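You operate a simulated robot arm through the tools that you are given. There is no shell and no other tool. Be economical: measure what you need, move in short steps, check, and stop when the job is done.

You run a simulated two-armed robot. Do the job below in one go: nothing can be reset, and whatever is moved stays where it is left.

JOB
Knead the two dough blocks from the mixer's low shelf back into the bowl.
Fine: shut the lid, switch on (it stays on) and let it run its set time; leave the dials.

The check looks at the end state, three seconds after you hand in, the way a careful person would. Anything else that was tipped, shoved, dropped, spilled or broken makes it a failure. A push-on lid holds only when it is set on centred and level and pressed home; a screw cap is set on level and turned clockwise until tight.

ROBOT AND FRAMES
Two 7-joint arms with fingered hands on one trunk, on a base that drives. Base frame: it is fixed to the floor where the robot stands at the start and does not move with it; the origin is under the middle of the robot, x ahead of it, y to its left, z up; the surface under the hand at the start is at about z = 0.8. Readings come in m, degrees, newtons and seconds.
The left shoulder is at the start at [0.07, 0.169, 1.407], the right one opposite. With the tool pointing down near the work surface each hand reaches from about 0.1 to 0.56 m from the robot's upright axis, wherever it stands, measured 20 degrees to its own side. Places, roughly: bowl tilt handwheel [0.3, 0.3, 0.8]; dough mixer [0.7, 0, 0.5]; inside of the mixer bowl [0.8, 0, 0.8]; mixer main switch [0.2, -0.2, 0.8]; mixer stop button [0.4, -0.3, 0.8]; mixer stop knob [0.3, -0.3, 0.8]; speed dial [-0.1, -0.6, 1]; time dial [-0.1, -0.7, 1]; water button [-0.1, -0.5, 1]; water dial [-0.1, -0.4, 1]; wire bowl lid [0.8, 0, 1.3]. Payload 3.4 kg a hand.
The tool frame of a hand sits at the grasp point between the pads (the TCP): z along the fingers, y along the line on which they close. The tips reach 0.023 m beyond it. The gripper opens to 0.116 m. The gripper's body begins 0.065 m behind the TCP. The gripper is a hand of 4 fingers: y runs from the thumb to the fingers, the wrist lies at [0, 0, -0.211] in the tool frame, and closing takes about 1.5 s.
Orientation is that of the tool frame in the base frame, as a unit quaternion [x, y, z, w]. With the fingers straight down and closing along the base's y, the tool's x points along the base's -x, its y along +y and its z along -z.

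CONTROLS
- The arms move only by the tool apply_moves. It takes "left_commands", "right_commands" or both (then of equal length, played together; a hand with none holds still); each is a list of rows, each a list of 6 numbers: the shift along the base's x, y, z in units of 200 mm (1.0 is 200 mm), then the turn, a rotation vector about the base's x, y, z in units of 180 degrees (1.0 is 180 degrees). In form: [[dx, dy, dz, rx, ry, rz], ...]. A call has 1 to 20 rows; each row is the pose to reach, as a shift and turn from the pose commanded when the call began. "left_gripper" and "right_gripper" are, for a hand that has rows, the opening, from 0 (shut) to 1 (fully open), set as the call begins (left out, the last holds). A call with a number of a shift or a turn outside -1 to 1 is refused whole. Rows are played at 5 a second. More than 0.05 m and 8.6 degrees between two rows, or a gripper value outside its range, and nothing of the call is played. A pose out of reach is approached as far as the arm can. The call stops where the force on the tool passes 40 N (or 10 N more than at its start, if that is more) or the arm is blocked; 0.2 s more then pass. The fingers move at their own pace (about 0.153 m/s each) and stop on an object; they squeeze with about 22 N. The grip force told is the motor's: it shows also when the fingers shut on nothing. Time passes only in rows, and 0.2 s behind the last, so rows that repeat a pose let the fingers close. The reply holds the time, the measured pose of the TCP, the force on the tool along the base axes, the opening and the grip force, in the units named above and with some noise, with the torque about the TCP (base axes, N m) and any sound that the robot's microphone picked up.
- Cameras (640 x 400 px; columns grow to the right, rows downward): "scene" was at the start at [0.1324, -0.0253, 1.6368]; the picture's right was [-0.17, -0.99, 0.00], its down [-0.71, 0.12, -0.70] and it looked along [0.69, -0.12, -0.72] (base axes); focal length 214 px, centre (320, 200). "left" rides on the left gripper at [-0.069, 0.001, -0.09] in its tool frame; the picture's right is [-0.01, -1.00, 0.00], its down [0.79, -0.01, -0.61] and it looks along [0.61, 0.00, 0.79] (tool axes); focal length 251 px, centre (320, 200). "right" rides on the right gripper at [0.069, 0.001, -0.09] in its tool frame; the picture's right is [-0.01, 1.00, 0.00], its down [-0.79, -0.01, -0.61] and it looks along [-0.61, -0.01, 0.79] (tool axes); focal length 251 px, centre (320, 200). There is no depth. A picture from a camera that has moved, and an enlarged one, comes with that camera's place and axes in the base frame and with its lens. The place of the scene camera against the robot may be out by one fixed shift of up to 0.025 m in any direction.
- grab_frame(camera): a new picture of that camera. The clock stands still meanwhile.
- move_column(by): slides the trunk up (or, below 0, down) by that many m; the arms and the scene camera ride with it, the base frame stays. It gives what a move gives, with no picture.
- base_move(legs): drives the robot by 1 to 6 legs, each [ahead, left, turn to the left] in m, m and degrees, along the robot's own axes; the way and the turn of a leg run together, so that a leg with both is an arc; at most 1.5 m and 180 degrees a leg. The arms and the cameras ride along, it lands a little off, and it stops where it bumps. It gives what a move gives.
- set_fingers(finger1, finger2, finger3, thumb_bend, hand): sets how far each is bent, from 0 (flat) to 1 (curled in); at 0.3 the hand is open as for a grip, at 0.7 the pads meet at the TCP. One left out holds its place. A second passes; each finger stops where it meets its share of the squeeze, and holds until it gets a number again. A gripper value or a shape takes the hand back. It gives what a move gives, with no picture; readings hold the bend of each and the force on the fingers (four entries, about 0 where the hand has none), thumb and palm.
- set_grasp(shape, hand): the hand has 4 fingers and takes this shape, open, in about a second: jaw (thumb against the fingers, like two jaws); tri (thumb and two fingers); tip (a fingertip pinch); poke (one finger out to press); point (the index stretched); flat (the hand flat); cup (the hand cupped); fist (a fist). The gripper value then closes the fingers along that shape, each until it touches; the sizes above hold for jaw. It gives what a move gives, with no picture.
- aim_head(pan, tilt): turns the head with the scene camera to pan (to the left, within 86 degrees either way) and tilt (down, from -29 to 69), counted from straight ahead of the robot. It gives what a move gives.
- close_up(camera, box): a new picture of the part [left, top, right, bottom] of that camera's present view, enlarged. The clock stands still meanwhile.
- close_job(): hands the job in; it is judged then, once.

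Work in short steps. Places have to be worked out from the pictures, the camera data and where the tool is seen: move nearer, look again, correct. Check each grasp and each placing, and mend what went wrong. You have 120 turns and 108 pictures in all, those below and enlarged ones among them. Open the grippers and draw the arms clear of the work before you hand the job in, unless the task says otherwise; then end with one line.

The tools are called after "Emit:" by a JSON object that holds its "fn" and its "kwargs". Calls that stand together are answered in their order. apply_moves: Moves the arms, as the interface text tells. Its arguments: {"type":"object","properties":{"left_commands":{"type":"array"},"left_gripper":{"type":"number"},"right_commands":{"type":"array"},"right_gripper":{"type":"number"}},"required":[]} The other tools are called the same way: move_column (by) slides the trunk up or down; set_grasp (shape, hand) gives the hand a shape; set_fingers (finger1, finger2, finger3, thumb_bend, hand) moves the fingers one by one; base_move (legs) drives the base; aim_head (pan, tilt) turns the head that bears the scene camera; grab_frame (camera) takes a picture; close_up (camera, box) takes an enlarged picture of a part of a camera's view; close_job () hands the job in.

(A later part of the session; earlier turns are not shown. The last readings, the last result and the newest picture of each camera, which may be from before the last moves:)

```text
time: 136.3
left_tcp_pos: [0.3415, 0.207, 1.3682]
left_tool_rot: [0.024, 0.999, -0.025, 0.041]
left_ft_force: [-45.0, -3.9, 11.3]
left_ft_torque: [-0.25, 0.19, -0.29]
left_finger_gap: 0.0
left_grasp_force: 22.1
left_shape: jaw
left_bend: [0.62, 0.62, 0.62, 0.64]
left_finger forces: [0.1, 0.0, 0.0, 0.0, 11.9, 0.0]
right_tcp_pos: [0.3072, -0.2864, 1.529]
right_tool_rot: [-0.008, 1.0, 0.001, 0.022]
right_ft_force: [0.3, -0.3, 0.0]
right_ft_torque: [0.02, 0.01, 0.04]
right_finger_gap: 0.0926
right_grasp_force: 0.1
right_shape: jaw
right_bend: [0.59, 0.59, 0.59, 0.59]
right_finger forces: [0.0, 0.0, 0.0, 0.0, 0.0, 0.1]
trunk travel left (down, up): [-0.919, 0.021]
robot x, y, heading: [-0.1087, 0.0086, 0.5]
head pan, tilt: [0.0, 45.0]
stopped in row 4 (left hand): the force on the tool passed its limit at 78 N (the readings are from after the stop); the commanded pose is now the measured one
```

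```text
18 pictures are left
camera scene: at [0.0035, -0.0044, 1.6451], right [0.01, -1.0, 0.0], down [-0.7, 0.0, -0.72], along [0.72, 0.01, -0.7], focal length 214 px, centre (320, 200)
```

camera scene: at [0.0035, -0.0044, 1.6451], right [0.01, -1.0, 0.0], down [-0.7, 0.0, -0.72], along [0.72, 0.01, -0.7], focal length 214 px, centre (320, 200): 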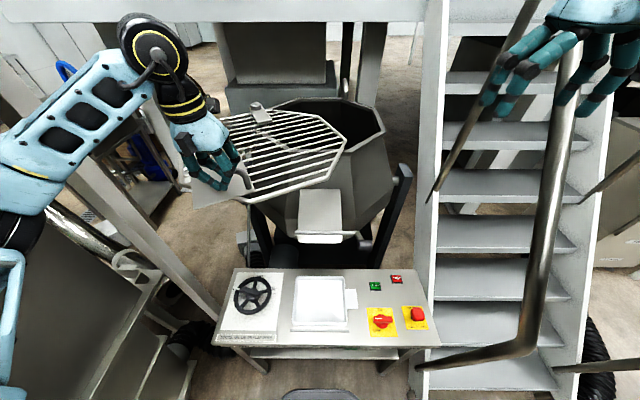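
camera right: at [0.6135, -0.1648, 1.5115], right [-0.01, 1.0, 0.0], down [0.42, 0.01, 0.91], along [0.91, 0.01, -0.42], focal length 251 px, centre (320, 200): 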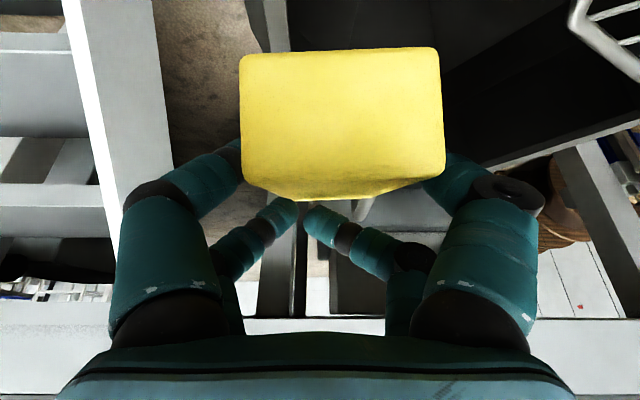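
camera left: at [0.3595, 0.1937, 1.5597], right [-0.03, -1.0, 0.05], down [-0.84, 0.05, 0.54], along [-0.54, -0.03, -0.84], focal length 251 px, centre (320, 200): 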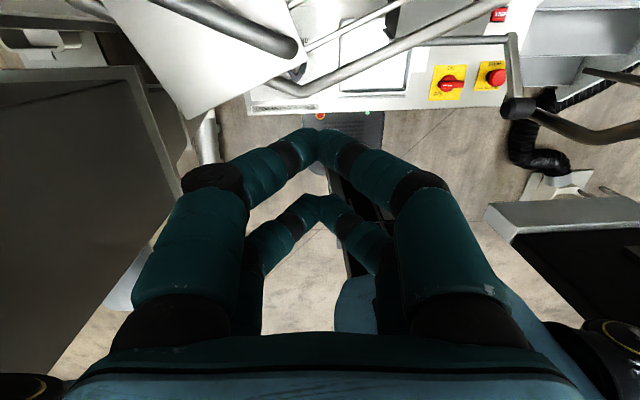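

That push was mostly radial and the lid hardly turned. Better: push the handle's far post from its left side towards −y, a long lever. I rise, go round to (0.39, 0.39), and come down there.

Emit:
{"fn": "apply_moves", "kwargs": {"left_commands": [[-0.1, 0, 0.1, 0, 0, 0], [-0.1, 0.1, 0.3, 0, 0, 0], [-0.05, 0.3, 0.4, 0, 0, 0], [0.05, 0.5, 0.4, 0, 0, 0], [0.15, 0.7, 0.4, 0, 0, 0], [0.24, 0.9, 0.4, 0, 0, 0], [0.24, 0.95, 0.4, 0, 0, 0]]}}

Emit:
{"fn": "grab_frame", "kwargs": {"camera": "left"}}

```text
time: 138.1
left_tcp_pos: [0.4127, 0.3654, 1.4401]
left_tool_rot: [0.03, 0.999, -0.012, 0.023]
left_ft_force: [-0.3, 0.3, -0.3]
left_ft_torque: [0.0, -0.02, -0.04]
left_finger_gap: 0.0002
left_grasp_force: 21.9
left_shape: jaw
left_bend: [0.62, 0.62, 0.62, 0.63]
left_finger forces: [0.1, 0.1, 0.0, 0.1, 0.0, 0.1]
right_tcp_pos: [0.323, -0.3175, 1.5196]
right_tool_rot: [-0.003, 1.0, 0.01, 0.017]
right_ft_force: [-0.2, 0.1, -0.2]
right_ft_torque: [0.0, -0.03, 0.0]
right_finger_gap: 0.0927
right_grasp_force: 0.1
right_shape: jaw
right_bend: [0.59, 0.59, 0.59, 0.59]
right_finger forces: [0.1, 0.0, 0.0, 0.0, 0.0, 0.0]
trunk travel left (down, up): [-0.919, 0.021]
robot x, y, heading: [-0.1101, 0.0079, -0.2]
head pan, tilt: [0.0, 45.0]
stopped in row 7 (left hand): the arm was blocked; the commanded pose is now the measured one
```

```text
17 pictures are left
camera left: at [0.4762, 0.3627, 1.5328], right [-0.05, -1.0, 0.02], down [-0.82, 0.06, 0.57], along [-0.57, 0.01, -0.82], focal length 251 px, centre (320, 200)
```

left: 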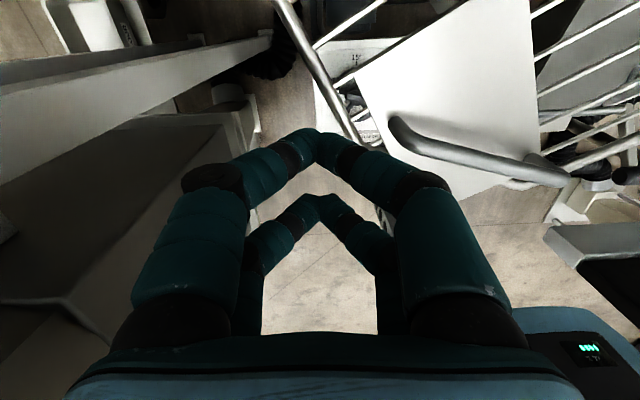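

The lid did turn ~10° already: the bar now runs (0.418, 0.308)–(0.35, 0.136). The hand is just outside the lid's rim; I shift −0.03 m in x, lower the closed fingers beside the rim and push it towards −y.

Emit:
{"fn": "apply_moves", "kwargs": {"left_commands": [[-0.1, 0, 0, 0, 0, 0], [-0.17, 0, -0.1, 0, 0, 0], [-0.17, 0, -0.25, 0, 0, 0], [-0.17, 0, -0.4, 0, 0, 0], [-0.17, 0, -0.55, 0, 0, 0]]}}

Emit:
{"fn": "apply_moves", "kwargs": {"left_commands": [[0, -0.15, 0, 0, 0, 0], [0, -0.3, 0, 0, 0, 0], [0, -0.45, 0, 0, 0, 0], [0.0, -0.6, 0, 0, 0, 0], [0.0, -0.75, 0, 0, 0, 0], [0.02, -0.9, 0, 0, 0, 0], [0.03, -1.0, 0, 0, 0, 0]]}}

Emit:
{"fn": "grab_frame", "kwargs": {"camera": "scene"}}

```text
time: 139.3
left_tcp_pos: [0.3816, 0.39, 1.324]
left_tool_rot: [0.025, 0.999, -0.023, 0.026]
left_ft_force: [0.7, -1.0, -0.6]
left_ft_torque: [0.02, 0.08, -0.02]
left_finger_gap: 0.0002
left_grasp_force: 22.1
left_shape: jaw
left_bend: [0.62, 0.62, 0.62, 0.63]
left_finger forces: [0.0, 0.0, 0.1, 0.1, 0.1, 0.0]
right_tcp_pos: [0.3321, -0.2931, 1.5206]
right_tool_rot: [-0.004, 1.0, 0.002, 0.013]
right_ft_force: [1.2, -0.5, 0.4]
right_ft_torque: [0.04, 0.01, 0.01]
right_finger_gap: 0.0924
right_grasp_force: 0.0
right_shape: jaw
right_bend: [0.59, 0.59, 0.59, 0.59]
right_finger forces: [0.1, 0.0, 0.0, 0.1, 0.0, 0.0]
trunk travel left (down, up): [-0.919, 0.021]
robot x, y, heading: [-0.1097, 0.0068, 0.0]
head pan, tilt: [0.0, 45.0]
```

```text
time: 140.9
left_tcp_pos: [0.3843, 0.1966, 1.3249]
left_tool_rot: [0.025, 0.999, -0.026, 0.027]
left_ft_force: [-0.4, 0.2, 1.0]
left_ft_torque: [0.02, -0.01, -0.06]
left_finger_gap: 0.0
left_grasp_force: 22.3
left_shape: jaw
left_bend: [0.62, 0.62, 0.62, 0.63]
left_finger forces: [0.0, 0.0, 0.0, 0.0, 0.0, 0.0]
right_tcp_pos: [0.3251, -0.2871, 1.5247]
right_tool_rot: [-0.007, 1.0, 0.0, 0.016]
right_ft_force: [-0.2, 0.5, 0.7]
right_ft_torque: [-0.04, 0.01, 0.01]
right_finger_gap: 0.0927
right_grasp_force: 0.0
right_shape: jaw
right_bend: [0.59, 0.59, 0.59, 0.59]
right_finger forces: [0.0, 0.1, 0.1, 0.0, 0.0, 0.1]
trunk travel left (down, up): [-0.919, 0.021]
robot x, y, heading: [-0.1093, 0.0064, -0.1]
head pan, tilt: [0.0, 45.0]
```

```text
16 pictures are left
camera scene: at [0.025, -0.0026, 1.643], right [0.0, -1.0, 0.0], down [-0.71, 0.0, -0.71], along [0.71, 0.0, -0.71], focal length 214 px, centre (320, 200)
```

scene: 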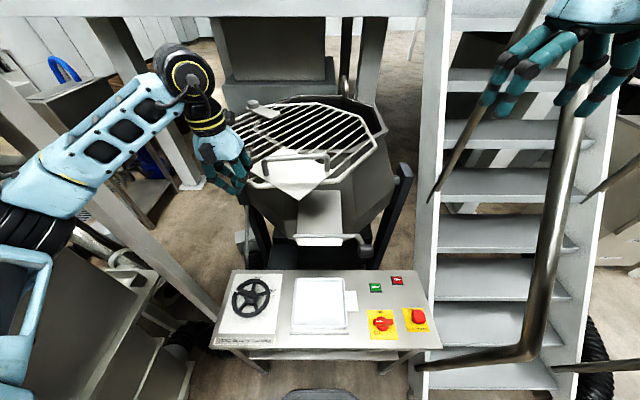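

The lid swings easily and has come back ~40°. I continue pushing along the arc for 30° more.

Emit:
{"fn": "apply_moves", "kwargs": {"left_commands": [[0.04, -0.17, 0, 0, 0, 0], [0.09, -0.34, 0, 0, 0, 0], [0.16, -0.5, 0, 0, 0, 0], [0.24, -0.655, 0, 0, 0, 0], [0.335, -0.805, 0, 0, 0, 0], [0.44, -0.945, 0, 0, 0, 0]]}}

Emit:
{"fn": "grab_frame", "kwargs": {"camera": "scene"}}

```text
time: 142.3
left_tcp_pos: [0.4746, 0.0034, 1.323]
left_tool_rot: [0.025, 0.999, -0.023, 0.027]
left_ft_force: [-0.4, -1.6, -0.6]
left_ft_torque: [0.0, -0.03, 0.01]
left_finger_gap: 0.0002
left_grasp_force: 22.0
left_shape: jaw
left_bend: [0.62, 0.62, 0.62, 0.63]
left_finger forces: [0.0, 0.0, 0.1, 0.1, 0.0, 0.0]
right_tcp_pos: [0.3275, -0.2902, 1.5231]
right_tool_rot: [-0.006, 1.0, 0.003, 0.015]
right_ft_force: [0.0, -0.5, -0.2]
right_ft_torque: [0.01, -0.01, 0.01]
right_finger_gap: 0.0929
right_grasp_force: 0.0
right_shape: jaw
right_bend: [0.59, 0.59, 0.59, 0.59]
right_finger forces: [0.1, 0.0, 0.0, 0.0, 0.0, 0.1]
trunk travel left (down, up): [-0.919, 0.021]
robot x, y, heading: [-0.11, 0.0087, 0.0]
head pan, tilt: [0.0, 45.0]
```

```text
15 pictures are left
camera scene: at [0.0262, -0.0066, 1.6429], right [0.0, -1.0, 0.0], down [-0.71, 0.0, -0.71], along [0.71, 0.0, -0.71], focal length 214 px, centre (320, 200)
```

scene: 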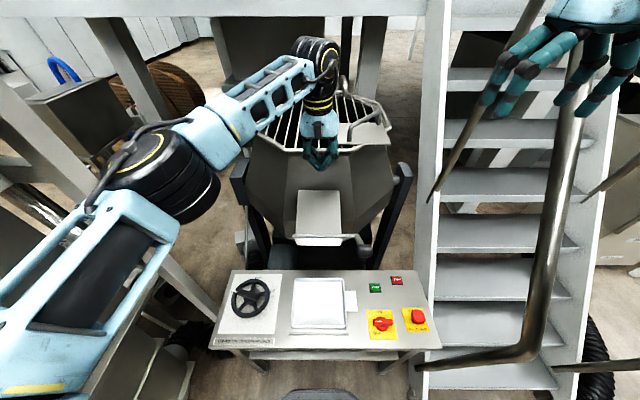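

The lid looks nearly shut. I lift the left hand away to see it clearly.

Emit:
{"fn": "apply_moves", "kwargs": {"left_commands": [[-0.1, 0.1, 0.1, 0, 0, 0], [-0.2, 0.25, 0.3, 0, 0, 0], [-0.25, 0.45, 0.5, 0, 0, 0], [-0.3, 0.65, 0.7, 0, 0, 0], [-0.3, 0.8, 0.9, 0, 0, 0]]}}

Emit:
{"fn": "close_up", "kwargs": {"camera": "scene", "box": [220, 80, 420, 190]}}

```text
refused: row 2 steps farther than a row can; nothing moved
```

```text
3.20 times, centred on (320, 135) of scene
camera zoom: at [0.0262, -0.0066, 1.6429], right [0.0, -1.0, 0.0], down [-0.71, 0.0, -0.71], along [0.71, 0.0, -0.71], focal length 686 px, centre (320, 408)
```

zoom: 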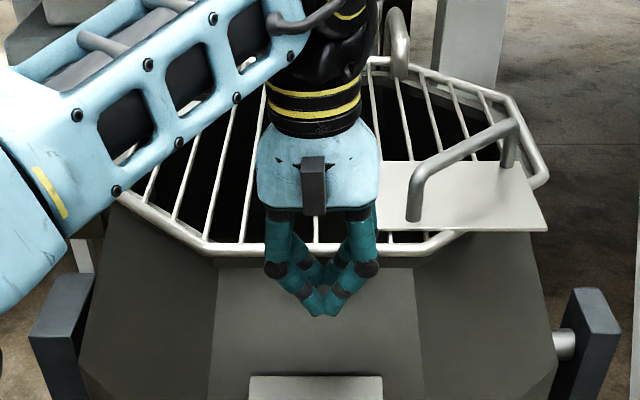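

It appears shut, plate edge parallel as at the start. I retry the withdrawal with smaller steps.

Emit:
{"fn": "apply_moves", "kwargs": {"left_commands": [[-0.1, 0.08, 0.1, 0, 0, 0], [-0.15, 0.18, 0.25, 0, 0, 0], [-0.2, 0.3, 0.4, 0, 0, 0], [-0.25, 0.42, 0.55, 0, 0, 0], [-0.28, 0.55, 0.7, 0, 0, 0], [-0.3, 0.68, 0.85, 0, 0, 0], [-0.3, 0.8, 0.95, 0, 0, 0]]}}

Emit:
{"fn": "close_up", "kwargs": {"camera": "scene", "box": [220, 80, 420, 190]}}

```text
time: 143.9
left_tcp_pos: [0.4105, 0.1695, 1.5155]
left_tool_rot: [0.025, 0.999, -0.025, 0.028]
left_ft_force: [0.5, -0.4, -0.9]
left_ft_torque: [0.01, 0.01, 0.02]
left_finger_gap: 0.0001
left_grasp_force: 21.8
left_shape: jaw
left_bend: [0.62, 0.62, 0.62, 0.63]
left_finger forces: [0.0, 0.0, 0.0, 0.0, 0.0, 0.0]
right_tcp_pos: [0.3261, -0.2859, 1.5231]
right_tool_rot: [-0.006, 1.0, 0.001, 0.016]
right_ft_force: [0.4, 0.2, -0.5]
right_ft_torque: [0.01, 0.0, -0.03]
right_finger_gap: 0.0928
right_grasp_force: 0.1
right_shape: jaw
right_bend: [0.59, 0.59, 0.59, 0.59]
right_finger forces: [0.1, 0.0, 0.0, 0.1, 0.0, 0.0]
trunk travel left (down, up): [-0.919, 0.021]
robot x, y, heading: [-0.1101, 0.0083, -0.1]
head pan, tilt: [0.0, 45.0]
```

```text
3.20 times, centred on (320, 135) of scene
camera zoom: at [0.0242, -0.002, 1.6431], right [0.0, -1.0, 0.0], down [-0.71, 0.0, -0.71], along [0.71, 0.0, -0.71], focal length 686 px, centre (320, 408)
```

zoom: 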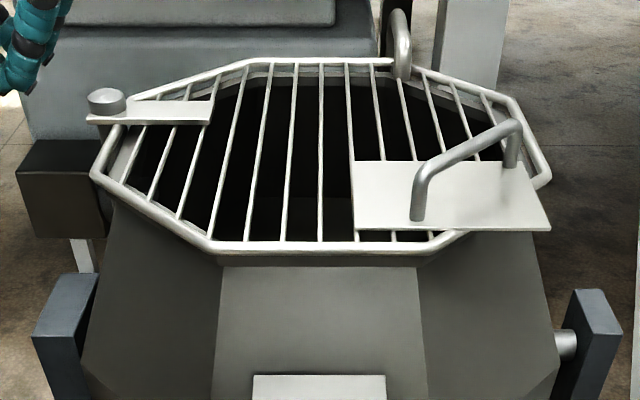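

The lid sits concentric on the bowl, as at the start. Now the switch: I zoom on the panel from here.

Emit:
{"fn": "close_up", "kwargs": {"camera": "scene", "box": [355, 265, 440, 345]}}

Emit:
{"fn": "base_move", "kwargs": {"legs": [[0.11, -0.005, 0]]}}

Emit:
{"fn": "apply_moves", "kwargs": {"right_commands": [[-0.1, 0.03, -0.2, 0, 0, 0], [-0.2, 0.06, -0.4, 0, 0, 0], [-0.3, 0.1, -0.6, 0, 0, 0], [-0.35, 0.15, -0.8, 0, 0, 0], [-0.4, 0.2, -1.0, 0, 0, 0]], "right_gripper": 0}}

Emit:
{"fn": "apply_moves", "kwargs": {"right_commands": [[0, 0, -0.2, 0, 0, 0], [0, 0.04, -0.4, 0, 0, 0], [0, 0.08, -0.6, 0, 0, 0], [0, 0.1, -0.8, 0, 0, 0], [0, 0.1, -1.0, 0, 0, 0]]}}

```text
5.00 times, centred on (398, 305) of scene
camera zoom: at [0.0242, -0.002, 1.6431], right [0.0, -1.0, 0.0], down [-0.71, 0.0, -0.71], along [0.71, 0.0, -0.71], focal length 1072 px, centre (-68, -325)
```

zoom: 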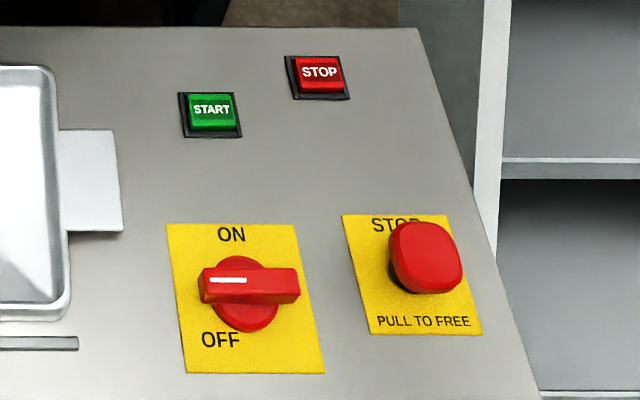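

```text
time: 145.1
left_tcp_pos: [0.5114, 0.1641, 1.5191]
left_tool_rot: [0.026, 0.999, -0.025, 0.03]
left_ft_force: [-0.9, 0.1, -0.2]
left_ft_torque: [0.0, -0.07, -0.01]
left_finger_gap: 0.0003
left_grasp_force: 21.8
left_shape: jaw
left_bend: [0.62, 0.62, 0.62, 0.63]
left_finger forces: [0.0, 0.1, 0.0, 0.0, 0.0, 0.0]
right_tcp_pos: [0.4259, -0.2914, 1.5271]
right_tool_rot: [-0.005, 1.0, 0.0, 0.019]
right_ft_force: [-0.8, -0.5, -0.9]
right_ft_torque: [0.03, -0.05, -0.02]
right_finger_gap: 0.0927
right_grasp_force: 0.0
right_shape: jaw
right_bend: [0.59, 0.59, 0.59, 0.59]
right_finger forces: [0.0, 0.0, 0.0, 0.0, 0.0, 0.0]
trunk travel left (down, up): [-0.919, 0.021]
robot x, y, heading: [-0.0019, 0.0068, -0.1]
head pan, tilt: [0.0, 45.0]
```

```text
time: 146.3
left_tcp_pos: [0.5184, 0.1646, 1.515]
left_tool_rot: [0.025, 0.999, -0.026, 0.028]
left_ft_force: [-1.0, -0.7, -0.2]
left_ft_torque: [-0.01, 0.0, -0.02]
left_finger_gap: 0.0
left_grasp_force: 21.9
left_shape: jaw
left_bend: [0.62, 0.62, 0.62, 0.63]
left_finger forces: [0.1, 0.1, 0.0, 0.0, 0.0, 0.1]
right_tcp_pos: [0.3563, -0.2509, 1.3239]
right_tool_rot: [-0.005, 1.0, 0.0, 0.017]
right_ft_force: [0.4, 0.2, -0.1]
right_ft_torque: [0.05, 0.01, -0.02]
right_finger_gap: 0.0
right_grasp_force: 21.7
right_shape: jaw
right_bend: [0.62, 0.62, 0.62, 0.62]
right_finger forces: [0.0, 0.0, 0.0, 0.0, 0.1, 0.0]
trunk travel left (down, up): [-0.919, 0.021]
robot x, y, heading: [0.0008, 0.0039, 0.0]
head pan, tilt: [0.0, 45.0]
```

```text
time: 147.5
left_tcp_pos: [0.5238, 0.1626, 1.5134]
left_tool_rot: [0.025, 0.999, -0.025, 0.027]
left_ft_force: [-0.3, 0.0, 0.3]
left_ft_torque: [0.02, 0.04, -0.04]
left_finger_gap: 0.0004
left_grasp_force: 21.5
left_shape: jaw
left_bend: [0.62, 0.62, 0.62, 0.63]
left_finger forces: [0.0, 0.1, 0.1, 0.0, 0.0, 0.0]
right_tcp_pos: [0.3604, -0.2342, 1.1217]
right_tool_rot: [-0.005, 1.0, 0.0, 0.015]
right_ft_force: [-0.1, -0.6, 0.1]
right_ft_torque: [-0.02, 0.0, 0.01]
right_finger_gap: 0.0
right_grasp_force: 22.5
right_shape: jaw
right_bend: [0.62, 0.62, 0.62, 0.62]
right_finger forces: [0.1, 0.0, 0.0, 0.2, 0.0, 0.1]
trunk travel left (down, up): [-0.919, 0.021]
robot x, y, heading: [0.0027, 0.0013, 0.3]
head pan, tilt: [0.0, 45.0]
```

The pointer is at the left, between the ON mark (up) and the OFF mark at lower left; clockwise (left end away from me) goes to ON. I bring the closed right fingers down near the switch and look with the hand camera.

Emit:
{"fn": "apply_moves", "kwargs": {"right_commands": [[-0.15, 0.05, -0.15, 0, 0, 0], [-0.3, 0.1, -0.3, 0, 0, 0], [-0.45, 0.15, -0.45, 0, 0, 0], [-0.6, 0.2, -0.6, 0, 0, 0], [-0.75, 0.27, -0.75, 0, 0, 0], [-0.9, 0.345, -0.9, 0, 0, 0]]}}

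Emit:
{"fn": "grab_frame", "kwargs": {"camera": "right"}}

```text
time: 148.9
left_tcp_pos: [0.5199, 0.16, 1.516]
left_tool_rot: [0.026, 0.999, -0.024, 0.028]
left_ft_force: [0.2, -0.2, 0.2]
left_ft_torque: [0.02, -0.01, -0.03]
left_finger_gap: 0.0
left_grasp_force: 21.9
left_shape: jaw
left_bend: [0.62, 0.62, 0.62, 0.63]
left_finger forces: [0.0, 0.0, 0.0, 0.0, 0.1, 0.0]
right_tcp_pos: [0.1939, -0.2732, 1.001]
right_tool_rot: [-0.005, 1.0, 0.002, 0.015]
right_ft_force: [0.0, -0.1, -0.3]
right_ft_torque: [0.0, -0.06, 0.0]
right_finger_gap: 0.0003
right_grasp_force: 21.8
right_shape: jaw
right_bend: [0.62, 0.62, 0.62, 0.62]
right_finger forces: [0.0, 0.1, 0.1, 0.0, 0.0, 0.0]
right hand out of reach, approached as far as the arm can: row 3, 4, 5, 6
trunk travel left (down, up): [-0.919, 0.021]
robot x, y, heading: [-0.0016, 0.0032, 0.2]
head pan, tilt: [0.0, 45.0]
```

```text
11 pictures are left
camera right: at [0.1215, -0.2746, 1.0892], right [0.0, 1.0, 0.0], down [0.78, 0.0, 0.63], along [0.63, 0.0, -0.78], focal length 251 px, centre (320, 200)
```

right: 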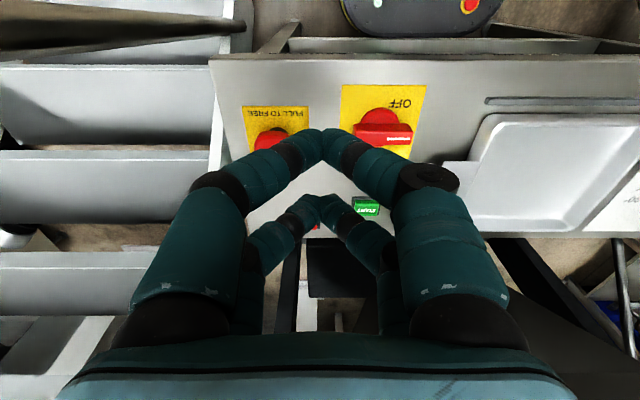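

From the hand view, the knob centre is (0.239, −0.203) with ends at y ±0.035, and START is at (0.375, −0.20). The inner end is hard to reach, so I will pull the right end toward the robot (also clockwise). I go to (0.30, −0.233) and down to knob height.

Emit:
{"fn": "apply_moves", "kwargs": {"right_commands": [[0.15, 0.05, -0.1, 0, 0, 0], [0.3, 0.1, -0.25, 0, 0, 0], [0.45, 0.15, -0.4, 0, 0, 0], [0.53, 0.2, -0.5, 0, 0, 0], [0.53, 0.2, -0.65, 0, 0, 0], [0.53, 0.2, -0.8, 0, 0, 0], [0.53, 0.2, -0.87, 0, 0, 0]]}}

Emit:
{"fn": "grab_frame", "kwargs": {"camera": "right"}}

```text
time: 150.5
left_tcp_pos: [0.5214, 0.1634, 1.5155]
left_tool_rot: [0.026, 0.999, -0.025, 0.027]
left_ft_force: [-1.4, 0.5, 1.2]
left_ft_torque: [-0.01, -0.01, 0.03]
left_finger_gap: 0.0
left_grasp_force: 22.2
left_shape: jaw
left_bend: [0.62, 0.62, 0.62, 0.63]
left_finger forces: [0.0, 0.0, 0.0, 0.0, 0.1, 0.0]
right_tcp_pos: [0.3091, -0.2911, 0.9851]
right_tool_rot: [-0.006, 1.0, 0.0, 0.016]
right_ft_force: [0.3, 0.0, -1.1]
right_ft_torque: [0.0, 0.02, 0.01]
right_finger_gap: 0.0
right_grasp_force: 22.0
right_shape: jaw
right_bend: [0.62, 0.62, 0.62, 0.62]
right_finger forces: [0.1, 0.0, 0.0, 0.0, 0.0, 0.0]
right hand out of reach, approached as far as the arm can: row 1, 2, 3, 4, 5, 6, 7
trunk travel left (down, up): [-0.919, 0.021]
robot x, y, heading: [-0.0029, 0.0041, 0.3]
head pan, tilt: [0.0, 45.0]
```

```text
10 pictures are left
camera right: at [0.2371, -0.2915, 1.0728], right [0.0, 1.0, 0.0], down [0.78, 0.0, 0.63], along [0.63, 0.0, -0.78], focal length 251 px, centre (320, 200)
```

right: 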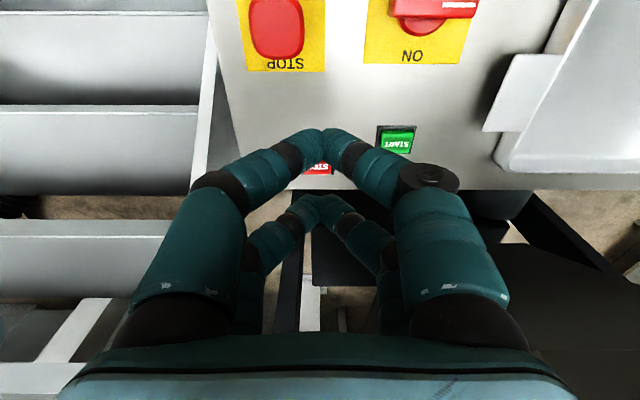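

The right arm can't get lower in this posture. I back up 0.10 m and 0.06 m left (also freeing the left hand from above the lid) and lower the trunk 0.12 m.

Emit:
{"fn": "base_move", "kwargs": {"legs": [[-0.1, 0.06, 0]]}}

Emit:
{"fn": "move_column", "kwargs": {"by": -0.12}}

Emit:
{"fn": "apply_moves", "kwargs": {"right_commands": [[0.15, 0, 0.02, 0, 0, 0], [0.3, 0, 0.02, 0, 0, 0], [0.45, 0, 0.02, 0, 0, 0]]}}

```text
time: 151.7
left_tcp_pos: [0.4382, 0.2135, 1.5101]
left_tool_rot: [0.024, 0.999, -0.021, 0.021]
left_ft_force: [0.3, 0.3, 0.6]
left_ft_torque: [0.0, -0.01, -0.02]
left_finger_gap: 0.0
left_grasp_force: 22.1
left_shape: jaw
left_bend: [0.62, 0.62, 0.62, 0.63]
left_finger forces: [0.0, 0.0, 0.0, 0.1, 0.0, 0.1]
right_tcp_pos: [0.2229, -0.2362, 0.9788]
right_tool_rot: [-0.007, 1.0, 0.005, 0.011]
right_ft_force: [0.4, -0.7, 0.0]
right_ft_torque: [0.0, 0.02, -0.01]
right_finger_gap: 0.0002
right_grasp_force: 22.2
right_shape: jaw
right_bend: [0.62, 0.62, 0.62, 0.62]
right_finger forces: [0.1, 0.0, 0.0, 0.0, 0.0, 0.0]
trunk travel left (down, up): [-0.919, 0.021]
robot x, y, heading: [-0.0966, 0.064, 0.5]
head pan, tilt: [0.0, 45.0]
```

```text
time: 153.2
left_tcp_pos: [0.4227, 0.2249, 1.3948]
left_tool_rot: [0.024, 0.999, -0.025, 0.026]
left_ft_force: [-1.2, 0.2, 0.3]
left_ft_torque: [-0.01, 0.01, -0.02]
left_finger_gap: 0.0
left_grasp_force: 21.6
left_shape: jaw
left_bend: [0.62, 0.62, 0.62, 0.63]
left_finger forces: [0.0, 0.0, 0.1, 0.0, 0.1, 0.0]
right_tcp_pos: [0.2126, -0.2316, 0.8642]
right_tool_rot: [-0.007, 1.0, 0.001, 0.016]
right_ft_force: [0.5, 0.1, 0.7]
right_ft_torque: [-0.01, 0.01, -0.05]
right_finger_gap: 0.0001
right_grasp_force: 21.4
right_shape: jaw
right_bend: [0.62, 0.62, 0.62, 0.62]
right_finger forces: [0.1, 0.1, 0.1, 0.0, 0.0, 0.0]
trunk travel left (down, up): [-0.799, 0.141]
robot x, y, heading: [-0.0974, 0.0613, 0.3]
head pan, tilt: [0.0, 45.0]
```

```text
time: 154.0
left_tcp_pos: [0.4239, 0.2258, 1.395]
left_tool_rot: [0.024, 0.999, -0.024, 0.027]
left_ft_force: [-0.5, -0.3, -0.5]
left_ft_torque: [0.04, 0.0, 0.01]
left_finger_gap: 0.0
left_grasp_force: 21.1
left_shape: jaw
left_bend: [0.62, 0.62, 0.62, 0.63]
left_finger forces: [0.0, 0.0, 0.0, 0.1, 0.0, 0.0]
right_tcp_pos: [0.3016, -0.2317, 0.8718]
right_tool_rot: [-0.007, 1.0, 0.001, 0.015]
right_ft_force: [-0.1, 0.3, -0.3]
right_ft_torque: [-0.03, -0.01, 0.01]
right_finger_gap: 0.0
right_grasp_force: 21.9
right_shape: jaw
right_bend: [0.62, 0.62, 0.62, 0.62]
right_finger forces: [0.0, 0.1, 0.1, 0.0, 0.0, 0.0]
right hand out of reach, approached as far as the arm can: row 3
trunk travel left (down, up): [-0.799, 0.141]
robot x, y, heading: [-0.0966, 0.0628, 0.3]
head pan, tilt: [0.0, 45.0]
```

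Now at (0.302, −0.232, 0.872). I descend to z ≈ 0.828 beside the knob's right end and check with a picture.

Emit:
{"fn": "apply_moves", "kwargs": {"right_commands": [[0, 0, -0.1, 0, 0, 0], [0, 0, -0.22, 0, 0, 0]]}}

Emit:
{"fn": "close_up", "kwargs": {"camera": "scene", "box": [330, 210, 480, 340]}}

```text
time: 154.6
left_tcp_pos: [0.4237, 0.2237, 1.3931]
left_tool_rot: [0.023, 0.999, -0.025, 0.027]
left_ft_force: [0.7, -0.7, 0.1]
left_ft_torque: [0.0, -0.01, -0.02]
left_finger_gap: 0.0001
left_grasp_force: 22.0
left_shape: jaw
left_bend: [0.62, 0.62, 0.62, 0.63]
left_finger forces: [0.0, 0.0, 0.1, 0.0, 0.0, 0.1]
right_tcp_pos: [0.2887, -0.2421, 0.8646]
right_tool_rot: [-0.008, 1.0, 0.001, 0.016]
right_ft_force: [0.3, 0.5, 0.3]
right_ft_torque: [0.03, 0.02, 0.0]
right_finger_gap: 0.0
right_grasp_force: 21.9
right_shape: jaw
right_bend: [0.62, 0.62, 0.62, 0.62]
right_finger forces: [0.0, 0.1, 0.1, 0.0, 0.0, 0.0]
right hand out of reach, approached as far as the arm can: row 1, 2
trunk travel left (down, up): [-0.799, 0.141]
robot x, y, heading: [-0.0983, 0.0614, 0.4]
head pan, tilt: [0.0, 45.0]
```

```text
3.08 times, centred on (405, 275) of scene
camera zoom: at [0.0375, 0.0516, 1.523], right [0.01, -1.0, 0.0], down [-0.71, 0.0, -0.71], along [0.71, 0.0, -0.71], focal length 660 px, centre (58, -31)
```

zoom: 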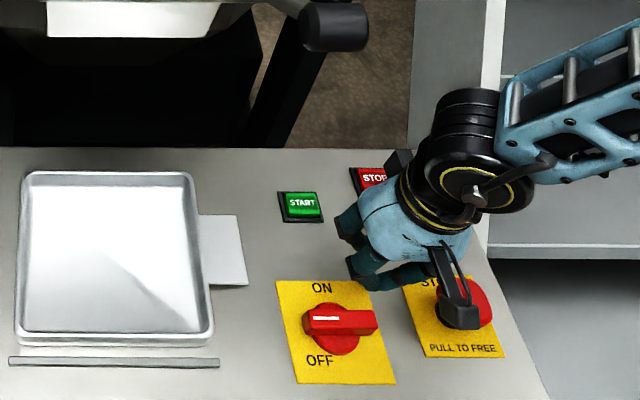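

The fingers stand just beyond the knob's right end but too high. I lower the trunk 0.04 m to bring them to knob height.

Emit:
{"fn": "move_column", "kwargs": {"by": -0.04}}

Emit:
{"fn": "apply_moves", "kwargs": {"right_commands": [[-0.06, 0.01, 0, 0, 0, 0], [-0.12, 0.0, 0, 0, 0, 0], [-0.18, 0.01, 0, 0, 0, 0], [-0.23, 0.05, 0, 0, 0, 0], [-0.26, 0.1, 0, 0, 0, 0], [-0.27, 0.14, 0, 0, 0, 0]]}}

Emit:
{"fn": "close_up", "kwargs": {"camera": "scene", "box": [330, 210, 480, 340]}}

```text
time: 155.4
left_tcp_pos: [0.4219, 0.2255, 1.356]
left_tool_rot: [0.023, 0.999, -0.024, 0.029]
left_ft_force: [-0.4, -0.3, 0.5]
left_ft_torque: [0.01, -0.02, 0.05]
left_finger_gap: 0.0
left_grasp_force: 22.0
left_shape: jaw
left_bend: [0.62, 0.62, 0.62, 0.63]
left_finger forces: [0.0, 0.0, 0.0, 0.0, 0.0, 0.0]
right_tcp_pos: [0.288, -0.2411, 0.8253]
right_tool_rot: [-0.007, 1.0, 0.0, 0.015]
right_ft_force: [-3.7, 2.2, 15.7]
right_ft_torque: [0.12, 0.49, -0.04]
right_finger_gap: 0.0001
right_grasp_force: 21.9
right_shape: jaw
right_bend: [0.65, 0.62, 0.62, 0.64]
right_finger forces: [0.0, 0.0, 0.0, 0.1, 0.0, 0.0]
trunk travel left (down, up): [-0.759, 0.181]
robot x, y, heading: [-0.0969, 0.0616, 0.5]
head pan, tilt: [0.0, 45.0]
```

```text
time: 156.0
left_tcp_pos: [0.4228, 0.2236, 1.3534]
left_tool_rot: [0.022, 0.999, -0.025, 0.027]
left_ft_force: [0.4, -0.3, -0.4]
left_ft_torque: [-0.03, -0.01, -0.02]
left_finger_gap: 0.0001
left_grasp_force: 22.0
left_shape: jaw
left_bend: [0.62, 0.62, 0.62, 0.63]
left_finger forces: [0.0, 0.0, 0.0, 0.1, 0.0, 0.0]
right_tcp_pos: [0.273, -0.2414, 0.826]
right_tool_rot: [-0.009, 1.0, 0.0, 0.022]
right_ft_force: [11.6, -2.6, 5.2]
right_ft_torque: [0.09, 0.23, -0.25]
right_finger_gap: 0.0
right_grasp_force: 22.5
right_shape: jaw
right_bend: [0.64, 0.62, 0.62, 0.63]
right_finger forces: [10.5, 0.0, 0.0, 0.0, 0.1, 0.0]
trunk travel left (down, up): [-0.759, 0.181]
robot x, y, heading: [-0.098, 0.0636, 0.7]
head pan, tilt: [0.0, 45.0]
stopped in row 3 (right hand): the force on the tool passed its limit at 49 N (the readings are from after the stop); the commanded pose is now the measured one
```

```text
3.08 times, centred on (405, 275) of scene
camera zoom: at [0.0379, 0.051, 1.4828], right [0.01, -1.0, 0.0], down [-0.71, 0.0, -0.71], along [0.71, 0.0, -0.71], focal length 660 px, centre (58, -31)
```

zoom: 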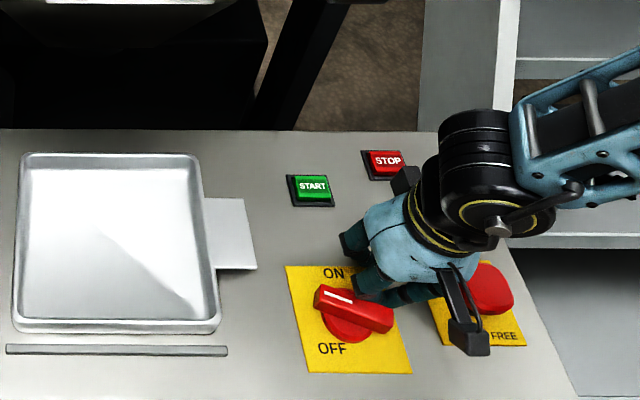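

The knob turns clockwise (~25° so far), its pointer going to ON; the call stopped at the force limit. I continue along the arc in smaller steps, slightly higher to avoid rubbing the panel.

Emit:
{"fn": "apply_moves", "kwargs": {"right_commands": [[-0.04, 0.0, 0.02, 0, 0, 0], [-0.085, 0.005, 0.02, 0, 0, 0], [-0.125, 0.015, 0.02, 0, 0, 0], [-0.16, 0.032, 0.02, 0, 0, 0], [-0.19, 0.055, 0.02, 0, 0, 0], [-0.21, 0.078, 0.02, 0, 0, 0], [-0.21, 0.11, 0.02, 0, 0, 0]]}}

```text
time: 157.0
left_tcp_pos: [0.4238, 0.2207, 1.3547]
left_tool_rot: [0.024, 0.999, -0.024, 0.028]
left_ft_force: [-1.0, 0.9, 0.2]
left_ft_torque: [-0.02, 0.02, 0.0]
left_finger_gap: 0.0
left_grasp_force: 21.8
left_shape: jaw
left_bend: [0.62, 0.62, 0.62, 0.63]
left_finger forces: [0.0, 0.0, 0.0, 0.0, 0.1, 0.0]
right_tcp_pos: [0.2437, -0.2415, 0.8302]
right_tool_rot: [-0.006, 1.0, -0.005, 0.023]
right_ft_force: [2.9, -18.0, 6.7]
right_ft_torque: [0.34, 0.12, 0.1]
right_finger_gap: 0.0003
right_grasp_force: 22.0
right_shape: jaw
right_bend: [0.62, 0.62, 0.62, 0.62]
right_finger forces: [13.6, 4.2, 0.0, 0.1, 0.0, 0.0]
trunk travel left (down, up): [-0.759, 0.181]
robot x, y, heading: [-0.0966, 0.0636, 0.4]
head pan, tilt: [0.0, 45.0]
stopped in row 4 (right hand): the force on the tool passed its limit at 44 N (the readings are from after the stop); the commanded pose is now the measured one
```

Progress; the load is now sideways, so the knob is past 60°. I continue with the +y part of the arc.

Emit:
{"fn": "apply_moves", "kwargs": {"right_commands": [[-0.02, 0.025, 0.0, 0, 0, 0], [-0.04, 0.05, 0.0, 0, 0, 0], [-0.055, 0.08, 0, 0, 0, 0], [-0.065, 0.11, 0, 0, 0, 0], [-0.065, 0.14, 0, 0, 0, 0], [-0.065, 0.16, 0, 0, 0, 0]]}}

Emit:
{"fn": "close_up", "kwargs": {"camera": "scene", "box": [330, 210, 480, 340]}}

```text
time: 157.4
left_tcp_pos: [0.4246, 0.2194, 1.354]
left_tool_rot: [0.025, 0.999, -0.024, 0.027]
left_ft_force: [0.0, 1.1, 1.1]
left_ft_torque: [-0.03, 0.02, 0.02]
left_finger_gap: 0.0002
left_grasp_force: 22.5
left_shape: jaw
left_bend: [0.62, 0.62, 0.62, 0.63]
left_finger forces: [0.0, 0.0, 0.0, 0.0, 0.0, 0.1]
right_tcp_pos: [0.2436, -0.2412, 0.8305]
right_tool_rot: [-0.005, 1.0, -0.008, 0.026]
right_ft_force: [2.4, -18.9, 6.0]
right_ft_torque: [0.32, 0.07, 0.18]
right_finger_gap: 0.0
right_grasp_force: 21.7
right_shape: jaw
right_bend: [0.62, 0.62, 0.62, 0.61]
right_finger forces: [15.2, 4.1, 0.1, 0.0, 0.0, 0.1]
trunk travel left (down, up): [-0.759, 0.181]
robot x, y, heading: [-0.0939, 0.0597, 0.2]
head pan, tilt: [0.0, 45.0]
stopped in row 2 (right hand): the force on the tool passed its limit at 44 N (the readings are from after the stop); the commanded pose is now the measured one
```

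```text
3.08 times, centred on (405, 275) of scene
camera zoom: at [0.0377, 0.0475, 1.4829], right [0.0, -1.0, 0.0], down [-0.71, 0.0, -0.71], along [0.71, 0.0, -0.71], focal length 660 px, centre (58, -31)
```

zoom: 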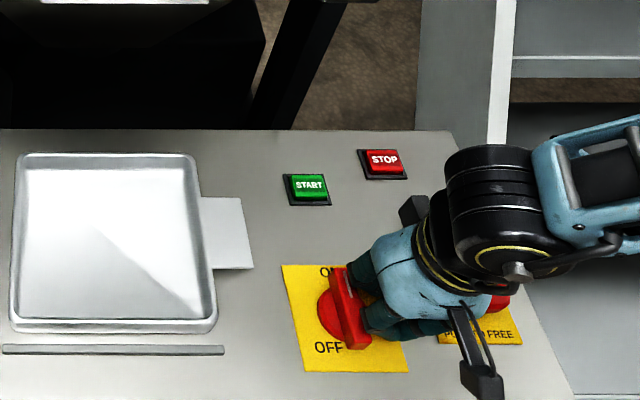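

The knob now points straight up at ON and rests against its stop. I back the right fingers off and up, and raise the left hand to be clear of the lid.

Emit:
{"fn": "apply_moves", "kwargs": {"right_commands": [[0.02, -0.05, 0, 0, 0, 0], [0.04, -0.06, 0.1, 0, 0, 0], [0.06, -0.06, 0.25, 0, 0, 0], [0.1, -0.06, 0.4, 0, 0, 0], [0.1, -0.06, 0.5, 0, 0, 0]], "left_commands": [[0, 0, 0.1, 0, 0, 0], [0, -0.03, 0.2, 0, 0, 0], [0, -0.06, 0.3, 0, 0, 0], [0, -0.1, 0.4, 0, 0, 0], [0, -0.1, 0.5, 0, 0, 0]]}}

Emit:
{"fn": "set_grasp", "kwargs": {"shape": "poke", "hand": "right"}}

Emit:
{"fn": "base_move", "kwargs": {"legs": [[0.09, 0, 0]]}}

Emit:
{"fn": "grab_frame", "kwargs": {"camera": "scene"}}

```text
time: 158.6
left_tcp_pos: [0.4059, 0.2033, 1.4205]
left_tool_rot: [0.025, 0.999, -0.025, 0.029]
left_ft_force: [-0.3, 0.4, 0.3]
left_ft_torque: [-0.03, -0.04, 0.02]
left_finger_gap: 0.0
left_grasp_force: 21.8
left_shape: jaw
left_bend: [0.62, 0.62, 0.62, 0.63]
left_finger forces: [0.0, 0.0, 0.1, 0.1, 0.0, 0.0]
left hand out of reach, approached as far as the arm can: row 3, 4, 5
right_tcp_pos: [0.2614, -0.2472, 0.9313]
right_tool_rot: [-0.006, 1.0, -0.006, 0.024]
right_ft_force: [-0.1, 0.0, 0.4]
right_ft_torque: [0.01, -0.01, 0.0]
right_finger_gap: 0.0
right_grasp_force: 22.2
right_shape: jaw
right_bend: [0.62, 0.62, 0.62, 0.61]
right_finger forces: [0.1, 0.0, 0.0, 0.0, 0.0, 0.1]
trunk travel left (down, up): [-0.759, 0.181]
robot x, y, heading: [-0.0918, 0.0597, 0.2]
head pan, tilt: [0.0, 45.0]
```

```text
time: 159.5
left_tcp_pos: [0.4082, 0.2038, 1.4197]
left_tool_rot: [0.024, 0.999, -0.025, 0.027]
left_ft_force: [0.5, -0.5, 0.0]
left_ft_torque: [0.01, 0.01, 0.01]
left_finger_gap: 0.0
left_grasp_force: 22.4
left_shape: jaw
left_bend: [0.62, 0.62, 0.62, 0.63]
left_finger forces: [0.0, 0.0, 0.1, 0.0, 0.0, 0.0]
right_tcp_pos: [0.2614, -0.2475, 0.931]
right_tool_rot: [-0.006, 1.0, -0.006, 0.024]
right_ft_force: [0.2, 0.3, -1.1]
right_ft_torque: [0.05, 0.0, -0.02]
right_finger_gap: 0.0
right_grasp_force: 0.1
right_shape: poke
right_bend: [1.0, 1.0, 1.0, 0.28]
right_finger forces: [0.0, 0.0, 0.1, 0.0, 0.1, 0.0]
trunk travel left (down, up): [-0.759, 0.181]
robot x, y, heading: [-0.0932, 0.0593, -0.1]
head pan, tilt: [0.0, 45.0]
```

```text
time: 160.6
left_tcp_pos: [0.4979, 0.2026, 1.4213]
left_tool_rot: [0.024, 0.999, -0.026, 0.029]
left_ft_force: [-0.5, -0.4, 1.2]
left_ft_torque: [-0.02, -0.03, -0.01]
left_finger_gap: 0.0001
left_grasp_force: 22.0
left_shape: jaw
left_bend: [0.62, 0.62, 0.62, 0.63]
left_finger forces: [0.0, 0.0, 0.0, 0.1, 0.1, 0.1]
right_tcp_pos: [0.3521, -0.2482, 0.9309]
right_tool_rot: [-0.004, 1.0, -0.005, 0.025]
right_ft_force: [0.0, -0.2, -0.4]
right_ft_torque: [-0.02, 0.0, 0.01]
right_finger_gap: 0.0001
right_grasp_force: 0.1
right_shape: poke
right_bend: [1.0, 1.0, 1.0, 0.28]
right_finger forces: [0.0, 0.0, 0.0, 0.0, 0.1, 0.1]
trunk travel left (down, up): [-0.759, 0.181]
robot x, y, heading: [-0.0044, 0.0594, -0.1]
head pan, tilt: [0.0, 45.0]
```

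```text
6 pictures are left
camera scene: at [0.1276, 0.0502, 1.4834], right [0.0, -1.0, 0.0], down [-0.71, 0.0, -0.71], along [0.71, 0.0, -0.71], focal length 214 px, centre (320, 200)
```

scene: 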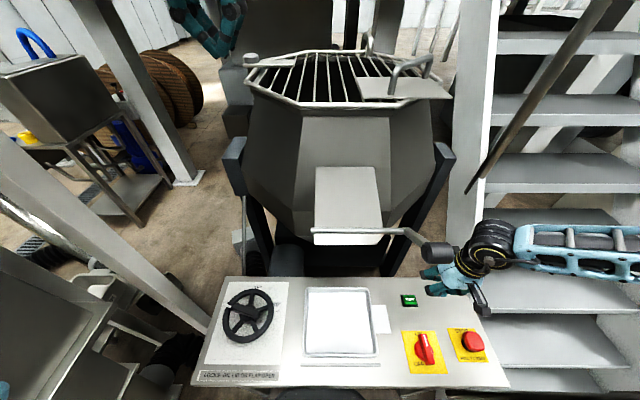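

The switch points to ON. START is at about (0.37, −0.203). I move the poking finger above it and down to z ≈ 0.83.

Emit:
{"fn": "apply_moves", "kwargs": {"right_commands": [[0.05, 0.12, -0.05, 0, 0, 0], [0.09, 0.225, -0.15, 0, 0, 0], [0.09, 0.225, -0.3, 0, 0, 0], [0.09, 0.225, -0.45, 0, 0, 0], [0.09, 0.225, -0.52, 0, 0, 0]]}}

Emit:
{"fn": "close_up", "kwargs": {"camera": "scene", "box": [380, 240, 490, 350]}}

```text
time: 161.8
left_tcp_pos: [0.5003, 0.2048, 1.4201]
left_tool_rot: [0.024, 0.999, -0.027, 0.028]
left_ft_force: [0.1, 0.5, 1.5]
left_ft_torque: [-0.02, 0.02, 0.01]
left_finger_gap: 0.0
left_grasp_force: 22.5
left_shape: jaw
left_bend: [0.62, 0.62, 0.62, 0.63]
left_finger forces: [0.0, 0.0, 0.0, 0.0, 0.1, 0.0]
right_tcp_pos: [0.3695, -0.2068, 0.834]
right_tool_rot: [-0.005, 1.0, -0.006, 0.025]
right_ft_force: [0.2, 0.5, 3.6]
right_ft_torque: [0.04, -0.03, 0.02]
right_finger_gap: 0.0
right_grasp_force: 0.0
right_shape: poke
right_bend: [1.0, 1.0, 1.0, 0.28]
right_finger forces: [0.0, 0.0, 0.0, 0.0, 4.2, 0.1]
right hand out of reach, approached as far as the arm can: row 5
trunk travel left (down, up): [-0.759, 0.181]
robot x, y, heading: [-0.0074, 0.0632, 0.3]
head pan, tilt: [0.0, 45.0]
heard: click
```

```text
3.64 times, centred on (435, 295) of scene
camera zoom: at [0.1303, 0.0519, 1.4831], right [0.0, -1.0, 0.0], down [-0.71, 0.0, -0.71], along [0.71, 0.0, -0.71], focal length 780 px, centre (-98, -146)
```

zoom: 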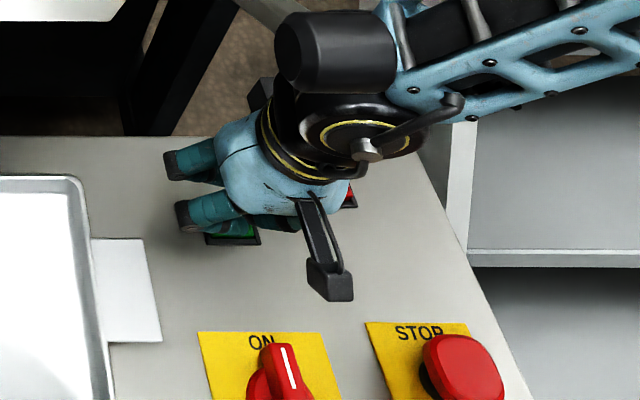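

A click was heard with 4 N on the finger, so START was pressed. I lift off and listen.

Emit:
{"fn": "apply_moves", "kwargs": {"right_commands": [[0, 0, 0.1, 0, 0, 0], [0, 0, 0.2, 0, 0, 0], [0, -0.05, 0.35, 0, 0, 0], [0, -0.1, 0.5, 0, 0, 0], [0, -0.15, 0.5, 0, 0, 0], [0, -0.15, 0.5, 0, 0, 0], [0, -0.15, 0.5, 0, 0, 0], [0, -0.15, 0.5, 0, 0, 0]]}}

Emit:
{"fn": "grab_frame", "kwargs": {"camera": "scene"}}

```text
time: 163.6
left_tcp_pos: [0.5014, 0.2024, 1.4209]
left_tool_rot: [0.024, 0.999, -0.024, 0.029]
left_ft_force: [0.4, -0.3, -0.2]
left_ft_torque: [-0.04, 0.01, 0.05]
left_finger_gap: 0.0
left_grasp_force: 22.0
left_shape: jaw
left_bend: [0.62, 0.62, 0.62, 0.63]
left_finger forces: [0.0, 0.1, 0.0, 0.0, 0.0, 0.0]
right_tcp_pos: [0.3698, -0.2357, 0.9362]
right_tool_rot: [-0.005, 1.0, -0.007, 0.025]
right_ft_force: [-0.3, 0.6, 0.6]
right_ft_torque: [0.0, 0.06, 0.01]
right_finger_gap: 0.0001
right_grasp_force: 0.1
right_shape: poke
right_bend: [1.0, 1.0, 1.0, 0.27]
right_finger forces: [0.1, 0.0, 0.1, 0.0, 0.1, 0.0]
trunk travel left (down, up): [-0.759, 0.181]
robot x, y, heading: [0.0002, 0.0626, -0.1]
head pan, tilt: [0.0, 45.0]
```

```text
4 pictures are left
camera scene: at [0.1311, 0.0502, 1.483], right [0.0, -1.0, 0.0], down [-0.71, 0.0, -0.71], along [0.71, 0.0, -0.71], focal length 214 px, centre (320, 200)
```

scene: 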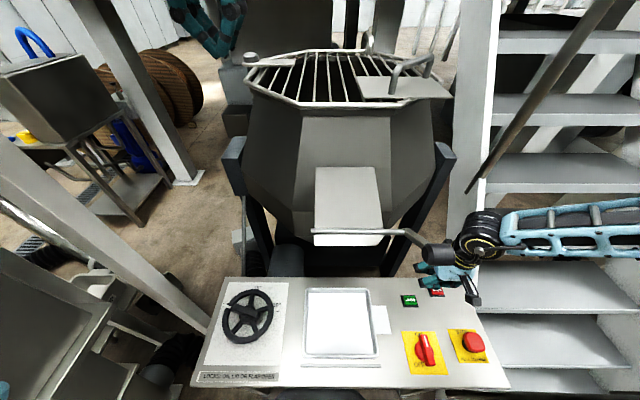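

Only the click was reported. I zoom to check the START lamp and inside of the bowl for signs of running.

Emit:
{"fn": "close_up", "kwargs": {"camera": "scene", "box": [240, 30, 470, 380]}}

Emit:
{"fn": "apply_moves", "kwargs": {"right_commands": [[0, 0, 0, 0, 0, 0], [0, 0, 0, 0, 0, 0], [0, 0, 0, 0, 0, 0], [0, 0, 0, 0, 0, 0], [0, 0, 0, 0, 0, 0], [0, 0, 0, 0, 0, 0], [0, 0, 0, 0, 0, 0], [0, 0, 0, 0, 0, 0], [0, 0, 0, 0, 0, 0], [0, 0, 0, 0, 0, 0]]}}

```text
1.14 times, centred on (355, 205) of scene
camera zoom: at [0.1311, 0.0502, 1.483], right [0.0, -1.0, 0.0], down [-0.71, 0.0, -0.71], along [0.71, 0.0, -0.71], focal length 245 px, centre (280, 194)
```

zoom: 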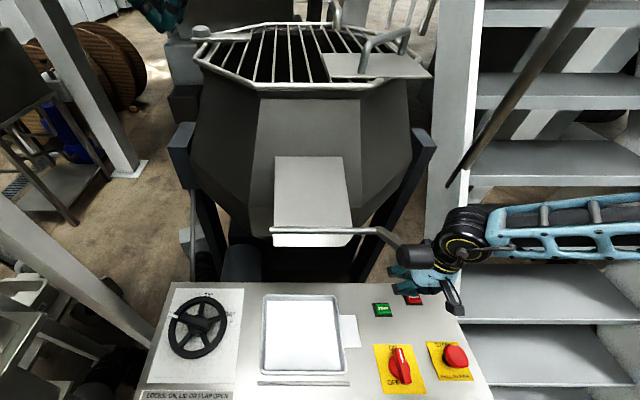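

```text
time: 165.8
left_tcp_pos: [0.501, 0.2025, 1.4205]
left_tool_rot: [0.024, 0.999, -0.025, 0.028]
left_ft_force: [0.6, 0.3, 0.0]
left_ft_torque: [0.02, 0.01, 0.03]
left_finger_gap: 0.0
left_grasp_force: 21.7
left_shape: jaw
left_bend: [0.62, 0.62, 0.62, 0.63]
left_finger forces: [0.0, 0.0, 0.0, 0.0, 0.1, 0.1]
right_tcp_pos: [0.3697, -0.2349, 0.9364]
right_tool_rot: [-0.005, 1.0, -0.006, 0.024]
right_ft_force: [0.2, 0.9, -0.3]
right_ft_torque: [-0.03, 0.0, 0.05]
right_finger_gap: 0.0001
right_grasp_force: 0.0
right_shape: poke
right_bend: [1.0, 1.0, 1.0, 0.27]
right_finger forces: [0.1, 0.1, 0.0, 0.0, 0.0, 0.1]
trunk travel left (down, up): [-0.759, 0.181]
robot x, y, heading: [0.0001, 0.0621, -0.1]
head pan, tilt: [0.0, 45.0]
```

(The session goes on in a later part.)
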